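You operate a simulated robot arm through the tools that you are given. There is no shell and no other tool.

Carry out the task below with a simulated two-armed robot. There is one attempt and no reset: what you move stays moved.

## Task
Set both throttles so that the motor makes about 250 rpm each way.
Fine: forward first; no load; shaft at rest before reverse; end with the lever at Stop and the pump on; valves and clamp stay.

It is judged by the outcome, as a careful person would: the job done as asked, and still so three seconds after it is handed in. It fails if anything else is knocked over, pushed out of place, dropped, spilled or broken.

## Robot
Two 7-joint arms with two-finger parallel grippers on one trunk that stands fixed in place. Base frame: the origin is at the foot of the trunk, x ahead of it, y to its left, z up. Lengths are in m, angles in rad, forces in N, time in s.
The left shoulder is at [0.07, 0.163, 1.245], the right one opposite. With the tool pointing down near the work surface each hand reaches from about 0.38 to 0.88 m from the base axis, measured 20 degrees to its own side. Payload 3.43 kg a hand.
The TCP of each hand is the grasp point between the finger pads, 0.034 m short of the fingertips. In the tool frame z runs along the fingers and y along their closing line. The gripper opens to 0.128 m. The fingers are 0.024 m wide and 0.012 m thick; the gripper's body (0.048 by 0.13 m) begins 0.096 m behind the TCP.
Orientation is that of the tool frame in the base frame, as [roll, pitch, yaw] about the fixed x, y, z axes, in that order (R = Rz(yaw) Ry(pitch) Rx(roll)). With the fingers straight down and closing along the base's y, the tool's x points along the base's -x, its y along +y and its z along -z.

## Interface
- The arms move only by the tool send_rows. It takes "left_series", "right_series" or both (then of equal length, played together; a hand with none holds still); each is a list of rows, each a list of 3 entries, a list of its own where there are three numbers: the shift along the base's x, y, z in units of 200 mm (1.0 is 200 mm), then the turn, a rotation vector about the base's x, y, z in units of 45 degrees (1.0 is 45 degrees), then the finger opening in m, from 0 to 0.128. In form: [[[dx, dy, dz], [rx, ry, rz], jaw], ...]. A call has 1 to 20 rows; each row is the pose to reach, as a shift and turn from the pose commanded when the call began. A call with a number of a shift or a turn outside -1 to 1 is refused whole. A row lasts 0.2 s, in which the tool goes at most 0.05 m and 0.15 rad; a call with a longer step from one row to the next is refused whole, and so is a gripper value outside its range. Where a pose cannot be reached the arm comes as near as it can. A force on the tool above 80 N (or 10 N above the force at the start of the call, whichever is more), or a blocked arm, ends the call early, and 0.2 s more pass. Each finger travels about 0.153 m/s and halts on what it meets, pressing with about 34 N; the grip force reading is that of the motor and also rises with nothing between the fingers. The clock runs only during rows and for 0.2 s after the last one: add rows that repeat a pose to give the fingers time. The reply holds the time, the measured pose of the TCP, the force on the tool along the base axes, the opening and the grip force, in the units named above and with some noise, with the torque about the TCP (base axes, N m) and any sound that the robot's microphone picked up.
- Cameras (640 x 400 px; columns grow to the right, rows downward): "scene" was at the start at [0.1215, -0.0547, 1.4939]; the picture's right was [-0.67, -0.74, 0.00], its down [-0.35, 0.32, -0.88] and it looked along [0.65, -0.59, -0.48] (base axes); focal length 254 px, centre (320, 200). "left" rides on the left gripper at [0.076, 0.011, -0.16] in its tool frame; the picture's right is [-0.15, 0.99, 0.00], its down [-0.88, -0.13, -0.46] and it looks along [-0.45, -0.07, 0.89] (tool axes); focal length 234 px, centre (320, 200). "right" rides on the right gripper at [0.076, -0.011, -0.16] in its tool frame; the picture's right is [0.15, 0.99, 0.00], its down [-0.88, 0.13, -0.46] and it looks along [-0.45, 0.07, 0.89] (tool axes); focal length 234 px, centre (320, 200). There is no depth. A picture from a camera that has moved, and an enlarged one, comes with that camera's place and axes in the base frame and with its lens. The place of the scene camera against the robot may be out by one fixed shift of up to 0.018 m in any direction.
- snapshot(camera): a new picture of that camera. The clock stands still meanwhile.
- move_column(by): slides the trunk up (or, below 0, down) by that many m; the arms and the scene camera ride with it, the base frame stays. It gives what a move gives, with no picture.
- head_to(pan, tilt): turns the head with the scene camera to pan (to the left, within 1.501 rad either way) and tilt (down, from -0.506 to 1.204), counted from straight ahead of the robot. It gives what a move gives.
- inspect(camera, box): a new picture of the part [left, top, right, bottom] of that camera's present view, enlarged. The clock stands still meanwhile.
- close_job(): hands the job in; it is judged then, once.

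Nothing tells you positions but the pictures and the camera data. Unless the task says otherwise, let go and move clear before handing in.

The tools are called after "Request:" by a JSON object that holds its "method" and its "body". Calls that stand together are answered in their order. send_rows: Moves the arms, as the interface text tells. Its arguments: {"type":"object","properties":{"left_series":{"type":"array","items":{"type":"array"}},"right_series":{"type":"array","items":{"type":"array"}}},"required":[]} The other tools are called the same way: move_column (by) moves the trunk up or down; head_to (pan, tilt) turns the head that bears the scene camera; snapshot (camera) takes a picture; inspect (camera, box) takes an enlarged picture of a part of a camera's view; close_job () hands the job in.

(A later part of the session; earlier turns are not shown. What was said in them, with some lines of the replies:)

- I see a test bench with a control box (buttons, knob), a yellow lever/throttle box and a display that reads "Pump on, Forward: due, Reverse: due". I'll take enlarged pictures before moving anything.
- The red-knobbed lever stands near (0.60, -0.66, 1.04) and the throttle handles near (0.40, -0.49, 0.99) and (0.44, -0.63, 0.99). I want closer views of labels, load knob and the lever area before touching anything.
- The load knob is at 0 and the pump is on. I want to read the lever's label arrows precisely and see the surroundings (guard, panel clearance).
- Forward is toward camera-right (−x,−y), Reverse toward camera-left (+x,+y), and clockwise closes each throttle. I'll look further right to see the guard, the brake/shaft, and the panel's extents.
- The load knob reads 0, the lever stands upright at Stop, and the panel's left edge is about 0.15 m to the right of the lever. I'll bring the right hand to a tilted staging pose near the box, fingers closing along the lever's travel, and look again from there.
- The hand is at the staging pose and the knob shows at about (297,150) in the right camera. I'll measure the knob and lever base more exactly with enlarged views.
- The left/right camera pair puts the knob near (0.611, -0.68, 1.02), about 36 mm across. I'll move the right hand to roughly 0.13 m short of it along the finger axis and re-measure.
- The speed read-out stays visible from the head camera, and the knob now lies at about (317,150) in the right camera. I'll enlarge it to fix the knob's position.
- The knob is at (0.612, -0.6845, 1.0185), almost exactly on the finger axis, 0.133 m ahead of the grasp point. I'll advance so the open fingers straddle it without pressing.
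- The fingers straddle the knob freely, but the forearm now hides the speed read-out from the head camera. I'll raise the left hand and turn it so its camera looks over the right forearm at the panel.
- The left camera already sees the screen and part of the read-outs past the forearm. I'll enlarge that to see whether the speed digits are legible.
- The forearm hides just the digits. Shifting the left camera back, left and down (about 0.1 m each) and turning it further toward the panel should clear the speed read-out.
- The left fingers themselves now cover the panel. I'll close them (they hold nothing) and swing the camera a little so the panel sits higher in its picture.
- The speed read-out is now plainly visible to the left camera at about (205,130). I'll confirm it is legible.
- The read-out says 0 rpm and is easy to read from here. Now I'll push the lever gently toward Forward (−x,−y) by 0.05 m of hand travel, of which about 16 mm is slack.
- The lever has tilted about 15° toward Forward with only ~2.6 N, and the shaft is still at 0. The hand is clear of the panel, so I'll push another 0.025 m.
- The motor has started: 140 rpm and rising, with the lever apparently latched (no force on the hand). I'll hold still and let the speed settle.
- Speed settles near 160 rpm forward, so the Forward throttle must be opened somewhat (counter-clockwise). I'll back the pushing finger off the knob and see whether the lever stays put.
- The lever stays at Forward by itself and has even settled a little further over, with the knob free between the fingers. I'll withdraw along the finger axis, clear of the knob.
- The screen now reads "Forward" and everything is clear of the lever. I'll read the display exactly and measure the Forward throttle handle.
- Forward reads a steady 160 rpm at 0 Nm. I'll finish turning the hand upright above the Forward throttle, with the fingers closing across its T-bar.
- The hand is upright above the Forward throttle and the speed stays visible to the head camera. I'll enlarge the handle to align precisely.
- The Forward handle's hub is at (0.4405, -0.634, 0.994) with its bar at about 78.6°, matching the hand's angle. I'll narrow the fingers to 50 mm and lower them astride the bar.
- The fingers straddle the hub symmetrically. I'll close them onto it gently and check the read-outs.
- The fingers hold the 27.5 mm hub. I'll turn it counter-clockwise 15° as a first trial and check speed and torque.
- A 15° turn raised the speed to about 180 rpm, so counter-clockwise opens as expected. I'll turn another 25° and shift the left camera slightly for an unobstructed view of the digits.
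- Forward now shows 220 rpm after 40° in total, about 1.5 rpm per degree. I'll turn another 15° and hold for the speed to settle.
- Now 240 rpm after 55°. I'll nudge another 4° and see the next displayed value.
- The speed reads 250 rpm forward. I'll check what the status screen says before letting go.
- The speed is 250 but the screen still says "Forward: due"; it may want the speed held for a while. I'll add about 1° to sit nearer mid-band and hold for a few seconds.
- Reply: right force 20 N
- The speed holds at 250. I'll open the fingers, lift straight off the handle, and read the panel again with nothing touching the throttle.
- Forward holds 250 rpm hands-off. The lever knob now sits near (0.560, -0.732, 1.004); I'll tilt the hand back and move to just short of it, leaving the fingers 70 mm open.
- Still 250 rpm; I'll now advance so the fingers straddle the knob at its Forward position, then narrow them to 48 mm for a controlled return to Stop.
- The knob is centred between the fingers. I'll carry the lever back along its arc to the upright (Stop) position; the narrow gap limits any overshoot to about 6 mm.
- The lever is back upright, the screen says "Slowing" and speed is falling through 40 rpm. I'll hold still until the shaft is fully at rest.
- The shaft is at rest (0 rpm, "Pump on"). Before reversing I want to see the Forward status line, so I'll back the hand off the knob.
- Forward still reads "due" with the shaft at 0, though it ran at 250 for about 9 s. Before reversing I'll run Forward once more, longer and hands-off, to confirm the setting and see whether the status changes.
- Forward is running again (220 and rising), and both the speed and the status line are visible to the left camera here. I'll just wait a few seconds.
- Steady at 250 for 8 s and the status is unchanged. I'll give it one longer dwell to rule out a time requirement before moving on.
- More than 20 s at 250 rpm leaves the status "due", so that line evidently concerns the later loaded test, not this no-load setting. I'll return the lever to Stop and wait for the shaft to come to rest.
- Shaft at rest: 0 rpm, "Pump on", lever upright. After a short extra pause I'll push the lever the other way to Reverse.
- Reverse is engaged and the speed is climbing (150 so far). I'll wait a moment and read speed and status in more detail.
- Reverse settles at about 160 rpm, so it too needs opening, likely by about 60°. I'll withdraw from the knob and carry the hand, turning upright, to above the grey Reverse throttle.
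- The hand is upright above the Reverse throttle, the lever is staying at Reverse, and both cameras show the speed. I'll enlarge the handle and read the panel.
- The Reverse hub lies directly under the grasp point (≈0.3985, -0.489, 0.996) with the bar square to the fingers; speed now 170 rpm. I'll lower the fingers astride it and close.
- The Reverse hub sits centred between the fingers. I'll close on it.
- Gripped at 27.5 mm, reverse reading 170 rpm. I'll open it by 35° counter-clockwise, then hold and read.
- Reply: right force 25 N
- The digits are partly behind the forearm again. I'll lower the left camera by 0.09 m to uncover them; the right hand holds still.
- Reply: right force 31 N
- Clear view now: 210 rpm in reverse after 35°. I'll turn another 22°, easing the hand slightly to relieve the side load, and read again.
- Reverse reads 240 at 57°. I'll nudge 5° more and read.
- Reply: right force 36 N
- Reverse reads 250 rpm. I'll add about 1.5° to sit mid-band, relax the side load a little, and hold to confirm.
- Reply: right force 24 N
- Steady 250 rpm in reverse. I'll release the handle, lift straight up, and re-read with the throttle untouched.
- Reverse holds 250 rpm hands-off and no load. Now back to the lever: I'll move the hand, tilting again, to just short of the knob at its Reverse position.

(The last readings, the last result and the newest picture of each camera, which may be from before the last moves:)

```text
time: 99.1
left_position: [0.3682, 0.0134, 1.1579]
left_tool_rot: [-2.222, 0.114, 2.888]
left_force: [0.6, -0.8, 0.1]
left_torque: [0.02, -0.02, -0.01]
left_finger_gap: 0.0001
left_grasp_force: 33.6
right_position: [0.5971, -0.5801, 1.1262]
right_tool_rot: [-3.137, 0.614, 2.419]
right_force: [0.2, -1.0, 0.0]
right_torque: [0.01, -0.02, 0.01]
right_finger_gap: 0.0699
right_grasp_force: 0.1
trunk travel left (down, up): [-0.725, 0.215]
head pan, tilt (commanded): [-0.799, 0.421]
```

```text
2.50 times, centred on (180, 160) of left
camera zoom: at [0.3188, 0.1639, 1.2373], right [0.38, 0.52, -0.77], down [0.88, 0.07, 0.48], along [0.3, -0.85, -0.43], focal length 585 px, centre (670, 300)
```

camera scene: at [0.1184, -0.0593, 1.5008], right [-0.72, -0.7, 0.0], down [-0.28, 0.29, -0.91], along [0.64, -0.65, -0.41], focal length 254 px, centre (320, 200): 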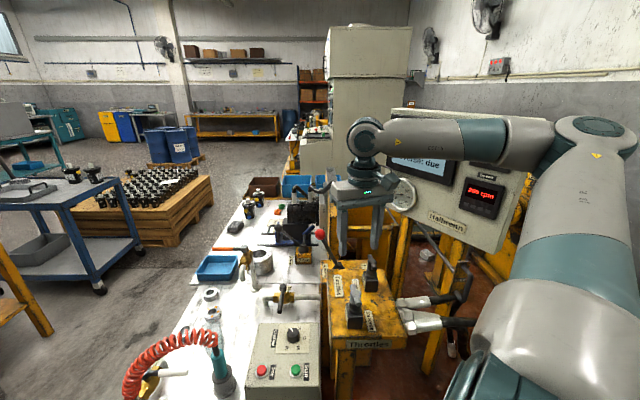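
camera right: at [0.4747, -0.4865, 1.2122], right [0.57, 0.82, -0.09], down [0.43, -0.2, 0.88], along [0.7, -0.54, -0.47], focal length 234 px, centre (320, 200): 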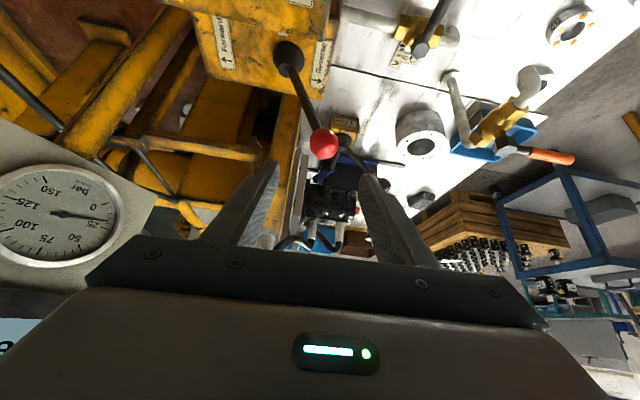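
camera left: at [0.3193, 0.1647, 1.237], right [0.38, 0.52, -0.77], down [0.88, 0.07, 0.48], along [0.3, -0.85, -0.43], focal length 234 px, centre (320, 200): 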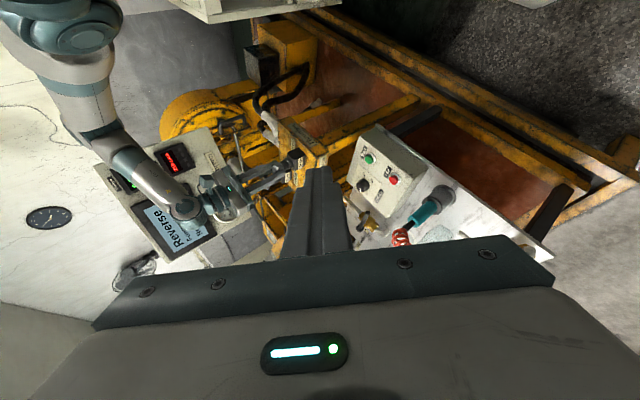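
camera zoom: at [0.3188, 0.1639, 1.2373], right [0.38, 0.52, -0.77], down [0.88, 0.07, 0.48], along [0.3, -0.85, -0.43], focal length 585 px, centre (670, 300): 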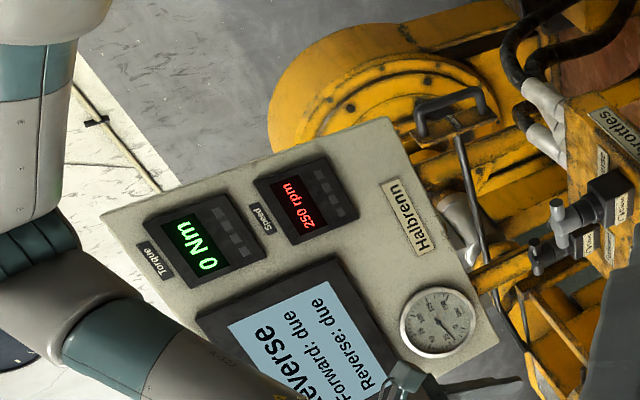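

Knob centred ahead, 250 rpm still showing. I'll advance to straddle the knob and narrow the fingers.

Request:
{"method": "send_rows", "body": {"right_series": [[[0.05, -0.04, -0.09], [0, 0, 0], 0.07], [[0.1, -0.08, -0.18], [0, 0, 0], 0.07], [[0.15, -0.12, -0.27], [0, 0, 0], 0.07], [[0.2, -0.16, -0.36], [0, 0, 0], 0.07], [[0.25, -0.2, -0.45], [0, 0, 0], 0.07], [[0.295, -0.239, -0.53], [0, 0, 0], 0.07], [[0.3385, -0.2745, -0.606], [0, 0, 0], 0.07], [[0.3385, -0.2745, -0.606], [0, 0, 0], 0.06], [[0.3385, -0.2745, -0.606], [0, 0, 0], 0.05]]}}

Request:
{"method": "snapshot", "body": {"camera": "right"}}

Request:
{"method": "inspect", "body": {"camera": "scene", "box": [290, 170, 400, 290]}}

```text
time: 101.1
left_position: [0.3683, 0.0145, 1.156]
left_tool_rot: [-2.222, 0.111, 2.889]
left_force: [-0.3, -0.5, -0.8]
left_torque: [0.01, -0.02, 0.04]
left_finger_gap: 0.0
left_grasp_force: 32.7
right_position: [0.6672, -0.6332, 1.0059]
right_tool_rot: [-3.136, 0.613, 2.417]
right_force: [-0.9, 0.9, -0.5]
right_torque: [-0.01, -0.01, -0.02]
right_finger_gap: 0.0499
right_grasp_force: 0.0
trunk travel left (down, up): [-0.725, 0.215]
head pan, tilt (commanded): [-0.799, 0.421]
```

```text
taken
camera right: at [0.5433, -0.54, 1.091], right [0.57, 0.82, -0.09], down [0.43, -0.2, 0.88], along [0.7, -0.54, -0.47], focal length 234 px, centre (320, 200)
```

right: 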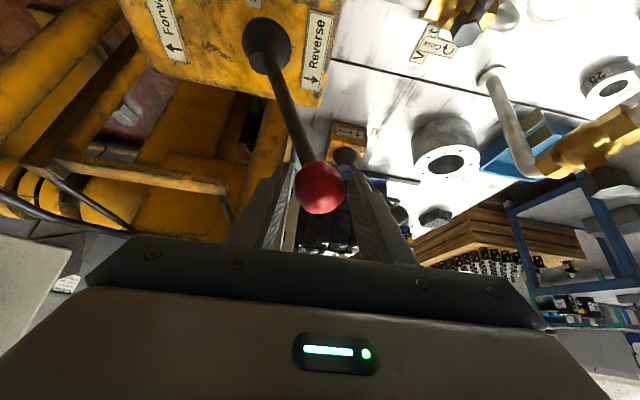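

```text
3.33 times, centred on (345, 230) of scene
camera zoom: at [0.1188, -0.0595, 1.5008], right [-0.72, -0.7, 0.0], down [-0.28, 0.29, -0.91], along [0.64, -0.65, -0.41], focal length 847 px, centre (237, 100)
```

zoom: 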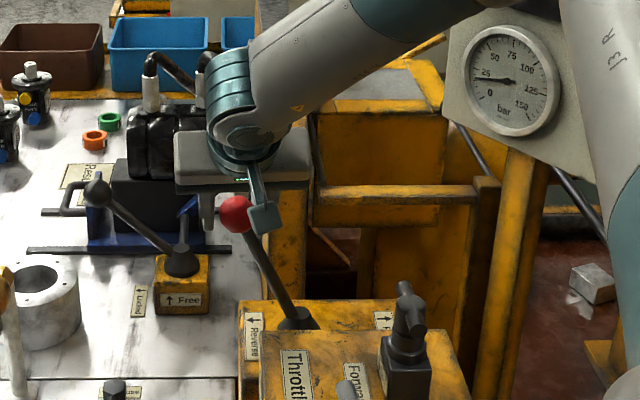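

Knob centred between the fingers. I'll carry the lever back along its arc to Stop and then wait for the shaft to rest.

Request:
{"method": "send_rows", "body": {"right_series": [[[-0.046, -0.042, 0.02], [0, 0, 0], 0.05], [[-0.092, -0.084, 0.036], [0, 0, 0], 0.05], [[-0.138, -0.126, 0.048], [0, 0, 0], 0.05], [[-0.183, -0.168, 0.056], [0, 0, 0], 0.05], [[-0.229, -0.21, 0.061], [0, 0, 0], 0.05], [[-0.275, -0.2525, 0.0625], [0, 0, 0], 0.05], [[-0.275, -0.2525, 0.0625], [0, 0, 0], 0.05], [[-0.275, -0.2525, 0.0625], [0, 0, 0], 0.06], [[-0.275, -0.2525, 0.0625], [0, 0, 0], 0.06], [[-0.275, -0.2525, 0.0625], [0, 0, 0], 0.06], [[-0.275, -0.2525, 0.0625], [0, 0, 0], 0.06], [[-0.275, -0.2525, 0.0625], [0, 0, 0], 0.06], [[-0.275, -0.2525, 0.0625], [0, 0, 0], 0.06], [[-0.275, -0.2525, 0.0625], [0, 0, 0], 0.06], [[-0.275, -0.2525, 0.0625], [0, 0, 0], 0.06], [[-0.275, -0.2525, 0.0625], [0, 0, 0], 0.06], [[-0.275, -0.2525, 0.0625], [0, 0, 0], 0.06]]}}

Request:
{"method": "snapshot", "body": {"camera": "right"}}

Request:
{"method": "inspect", "body": {"camera": "scene", "box": [290, 170, 400, 290]}}

Request:
{"method": "inspect", "body": {"camera": "left", "box": [100, 80, 260, 240]}}

```text
time: 104.7
left_position: [0.3691, 0.0135, 1.1556]
left_tool_rot: [-2.223, 0.112, 2.888]
left_force: [-0.5, -0.7, 0.1]
left_torque: [-0.03, -0.02, -0.01]
left_finger_gap: 0.0001
left_grasp_force: 32.7
right_position: [0.6119, -0.6847, 1.0175]
right_tool_rot: [-3.137, 0.613, 2.42]
right_force: [-0.3, -0.4, 0.2]
right_torque: [0.0, -0.02, 0.01]
right_finger_gap: 0.0602
right_grasp_force: 0.1
trunk travel left (down, up): [-0.725, 0.215]
head pan, tilt (commanded): [-0.799, 0.421]
```

```text
taken
camera right: at [0.4901, -0.5914, 1.1036], right [0.57, 0.82, -0.09], down [0.43, -0.2, 0.88], along [0.7, -0.54, -0.47], focal length 234 px, centre (320, 200)
```

right: 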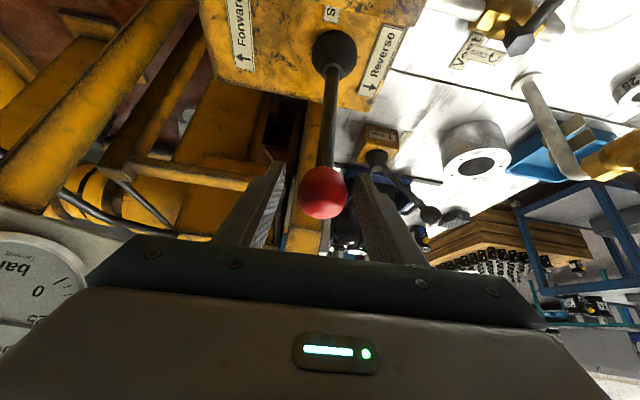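

```text
3.33 times, centred on (345, 230) of scene
camera zoom: at [0.1186, -0.0595, 1.5008], right [-0.72, -0.7, 0.0], down [-0.28, 0.29, -0.91], along [0.64, -0.65, -0.41], focal length 847 px, centre (237, 100)
```

zoom: 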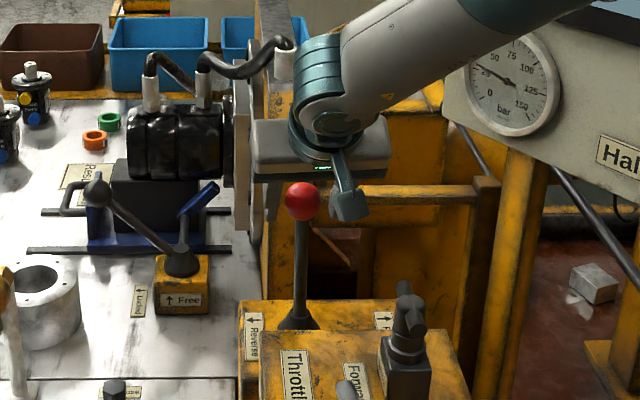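

```text
2.50 times, centred on (180, 160) of left
camera zoom: at [0.3195, 0.1639, 1.2371], right [0.38, 0.52, -0.77], down [0.88, 0.07, 0.48], along [0.3, -0.85, -0.43], focal length 585 px, centre (670, 300)
```

zoom: 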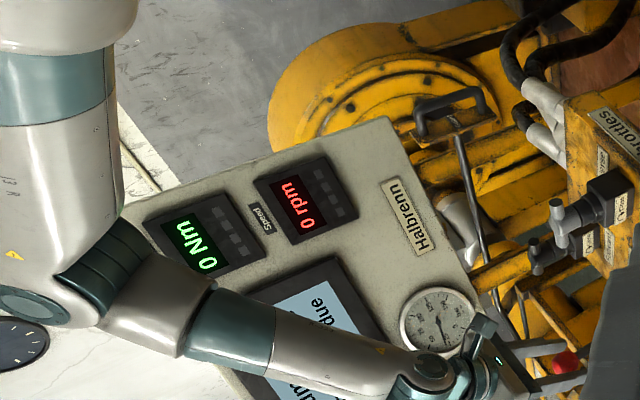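

The lever is upright at Stop, shaft at 0 rpm and 0 Nm. I'll open the fingers, withdraw along their axis and move well clear, then check everything once more.

Request:
{"method": "send_rows", "body": {"right_series": [[[0, 0, 0], [0, 0, 0], 0.07], [[-0.054, 0.0475, 0.102], [0, 0, 0], 0.07], [[-0.108, 0.095, 0.205], [0, 0, 0], 0.07], [[-0.162, 0.1425, 0.307], [0, 0, 0], 0.07], [[-0.216, 0.19, 0.409], [0, 0, 0], 0.07], [[-0.27, 0.2375, 0.512], [0, 0, 0], 0.07], [[-0.324, 0.285, 0.614], [0, 0, 0], 0.07], [[-0.43, 0.38, 0.75], [0, 0, 0], 0.07], [[-0.54, 0.5, 0.85], [0, 0, 0], 0.07], [[-0.65, 0.62, 0.95], [0, 0, 0], 0.07], [[-0.75, 0.74, 1.0], [0, 0, 0], 0.07], [[-0.82, 0.85, 1.0], [0, 0, 0], 0.07]]}}

Request:
{"method": "snapshot", "body": {"camera": "scene"}}

Request:
{"method": "inspect", "body": {"camera": "left", "box": [100, 80, 260, 240]}}

Request:
{"method": "inspect", "body": {"camera": "scene", "box": [310, 210, 410, 350]}}

Request:
{"method": "snapshot", "body": {"camera": "right"}}

```text
time: 107.3
left_position: [0.3687, 0.0136, 1.1572]
left_tool_rot: [-2.219, 0.113, 2.889]
left_force: [0.0, -0.9, -0.2]
left_torque: [0.0, -0.01, 0.0]
left_finger_gap: 0.0001
left_grasp_force: 32.7
right_position: [0.4476, -0.5131, 1.2193]
right_tool_rot: [-3.135, 0.612, 2.42]
right_force: [-0.7, 1.1, -0.3]
right_torque: [-0.01, 0.03, -0.02]
right_finger_gap: 0.0697
right_grasp_force: 0.0
trunk travel left (down, up): [-0.725, 0.215]
head pan, tilt (commanded): [-0.799, 0.421]
```

```text
taken
camera scene: at [0.1186, -0.0593, 1.5008], right [-0.72, -0.7, 0.0], down [-0.28, 0.29, -0.91], along [0.64, -0.65, -0.41], focal length 254 px, centre (320, 200)
```

scene: 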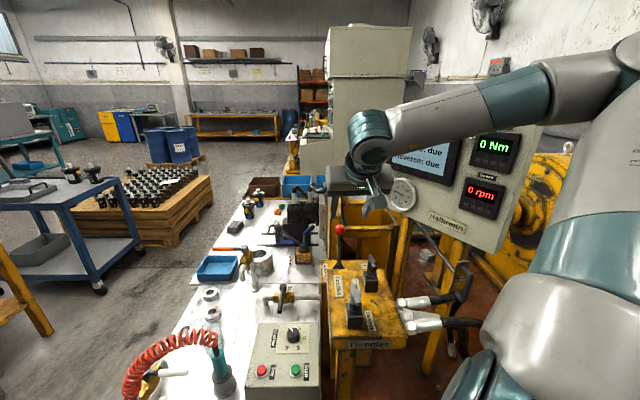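

```text
2.50 times, centred on (180, 160) of left
camera zoom: at [0.3195, 0.1641, 1.2371], right [0.38, 0.52, -0.77], down [0.88, 0.07, 0.48], along [0.3, -0.85, -0.43], focal length 585 px, centre (670, 300)
```

zoom: 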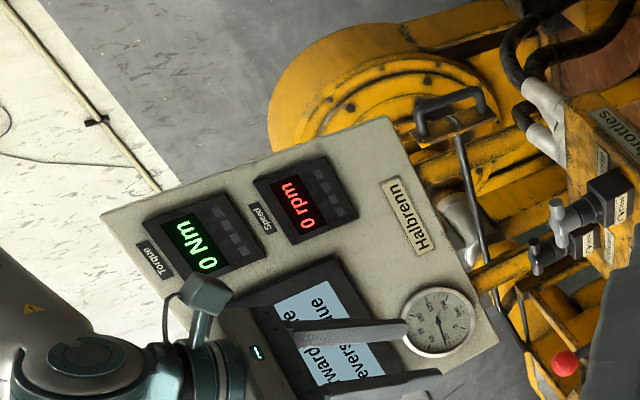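

```text
2.86 times, centred on (360, 280) of scene
camera zoom: at [0.1186, -0.0593, 1.5008], right [-0.72, -0.7, 0.0], down [-0.28, 0.29, -0.91], along [0.64, -0.65, -0.41], focal length 726 px, centre (206, -29)
```

zoom: 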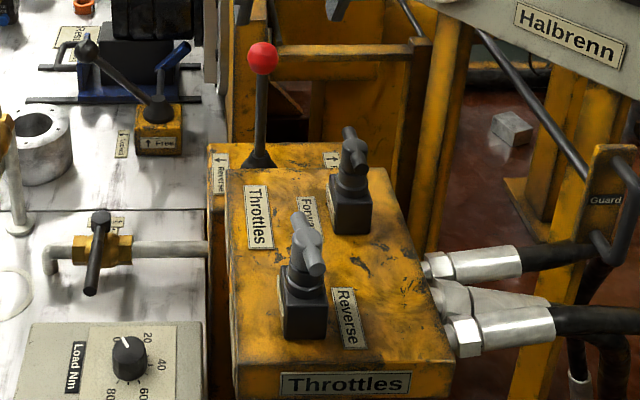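

```text
taken
camera right: at [0.325, -0.4199, 1.3058], right [0.57, 0.82, -0.09], down [0.43, -0.2, 0.88], along [0.7, -0.54, -0.47], focal length 234 px, centre (320, 200)
```

right: 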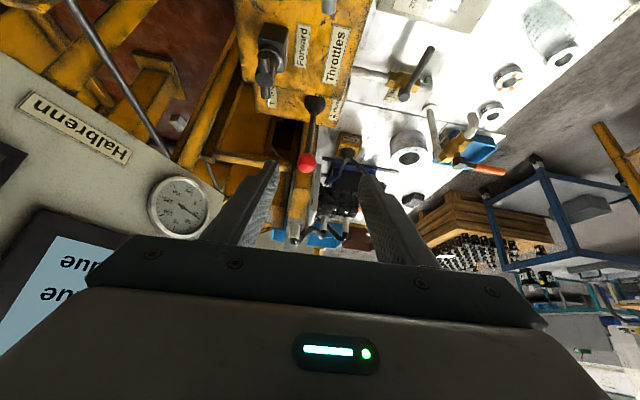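

All settled. One last move back toward the start pose to see the status headline in full before handing in.

Request:
{"method": "send_rows", "body": {"right_series": [[[-0.07, 0.11, 0.11], [0, 0, 0], 0.07], [[-0.14, 0.23, 0.23], [0, 0, 0], 0.07], [[-0.21, 0.34, 0.34], [0, 0, 0], 0.07], [[-0.29, 0.45, 0.46], [0, 0, 0], 0.07], [[-0.36, 0.57, 0.57], [0, 0, 0], 0.07], [[-0.43, 0.68, 0.69], [0, 0, 0], 0.07], [[-0.43, 0.68, 0.69], [0, 0, 0], 0.07]]}}

Request:
{"method": "snapshot", "body": {"camera": "scene"}}

Request:
{"method": "inspect", "body": {"camera": "scene", "box": [380, 90, 540, 240]}}

Request:
{"method": "inspect", "body": {"camera": "left", "box": [100, 80, 260, 240]}}

```text
time: 108.9
left_position: [0.3686, 0.0129, 1.1572]
left_tool_rot: [-2.224, 0.113, 2.888]
left_force: [0.3, -0.4, 0.1]
left_torque: [-0.01, -0.02, -0.02]
left_finger_gap: 0.0
left_grasp_force: 33.3
right_position: [0.3618, -0.378, 1.3553]
right_tool_rot: [-3.137, 0.612, 2.418]
right_force: [1.0, 0.7, -0.8]
right_torque: [0.02, 0.0, 0.03]
right_finger_gap: 0.0698
right_grasp_force: 0.0
trunk travel left (down, up): [-0.725, 0.215]
head pan, tilt (commanded): [-0.799, 0.421]
```

```text
taken
camera scene: at [0.1189, -0.0602, 1.5007], right [-0.72, -0.7, 0.0], down [-0.29, 0.29, -0.91], along [0.64, -0.65, -0.41], focal length 254 px, centre (320, 200)
```

scene: 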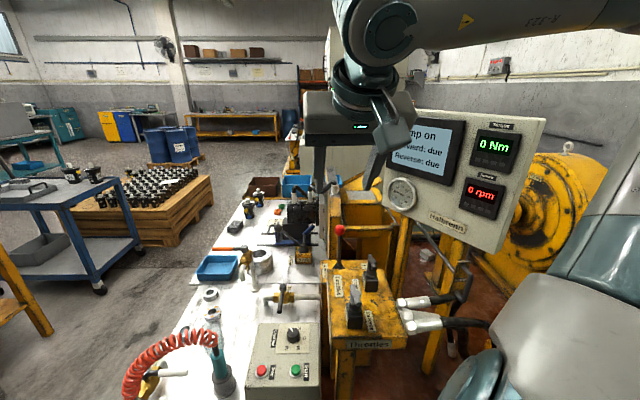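

```text
2.67 times, centred on (460, 165) of scene
camera zoom: at [0.1189, -0.0602, 1.5007], right [-0.72, -0.7, 0.0], down [-0.29, 0.29, -0.91], along [0.64, -0.65, -0.41], focal length 678 px, centre (-53, 293)
```

zoom: 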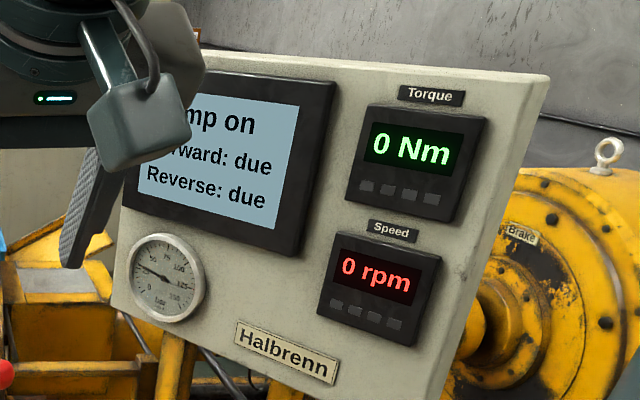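

```text
2.50 times, centred on (180, 160) of left
camera zoom: at [0.3197, 0.1634, 1.2371], right [0.38, 0.52, -0.77], down [0.88, 0.07, 0.48], along [0.3, -0.85, -0.43], focal length 585 px, centre (670, 300)
```

zoom: 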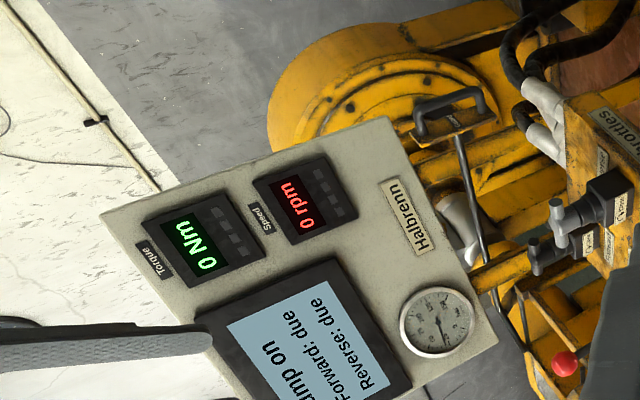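

The screen shows "Pump on", 0 rpm and 0 Nm, the lever stands at Stop, and both throttles are set to 250 rpm. The load knob, valves and clamp are untouched and both hands are clear, so I'm handing in.

Request:
{"method": "close_job", "body": {}}

```text
The job is handed in.
```

Both throttles are set: the motor ran at 250 rpm forward, then 250 rpm in reverse, each read again with nothing touching the handles. The display rounds to 10 rpm, so each could be about 5 rpm off.

- **Order and load:** I set forward first. The load knob stayed at 0 and the torque read 0 Nm. I ran forward a second time for over 20 s to confirm the setting, then stopped it. The display read 0 rpm before I moved the lever to reverse.
- **End state:** The lever is at Stop, the pump is on and the shaft is at 0 rpm. I did not touch the valves, the clamp or the load knob, and both hands are clear.
- **Panel status:** The screen still shows "Forward: due" and "Reverse: due". They did not change at 250 rpm in either direction, even after the long forward run. I took them to be for a loaded test that was not part of this job, but I could not confirm that.
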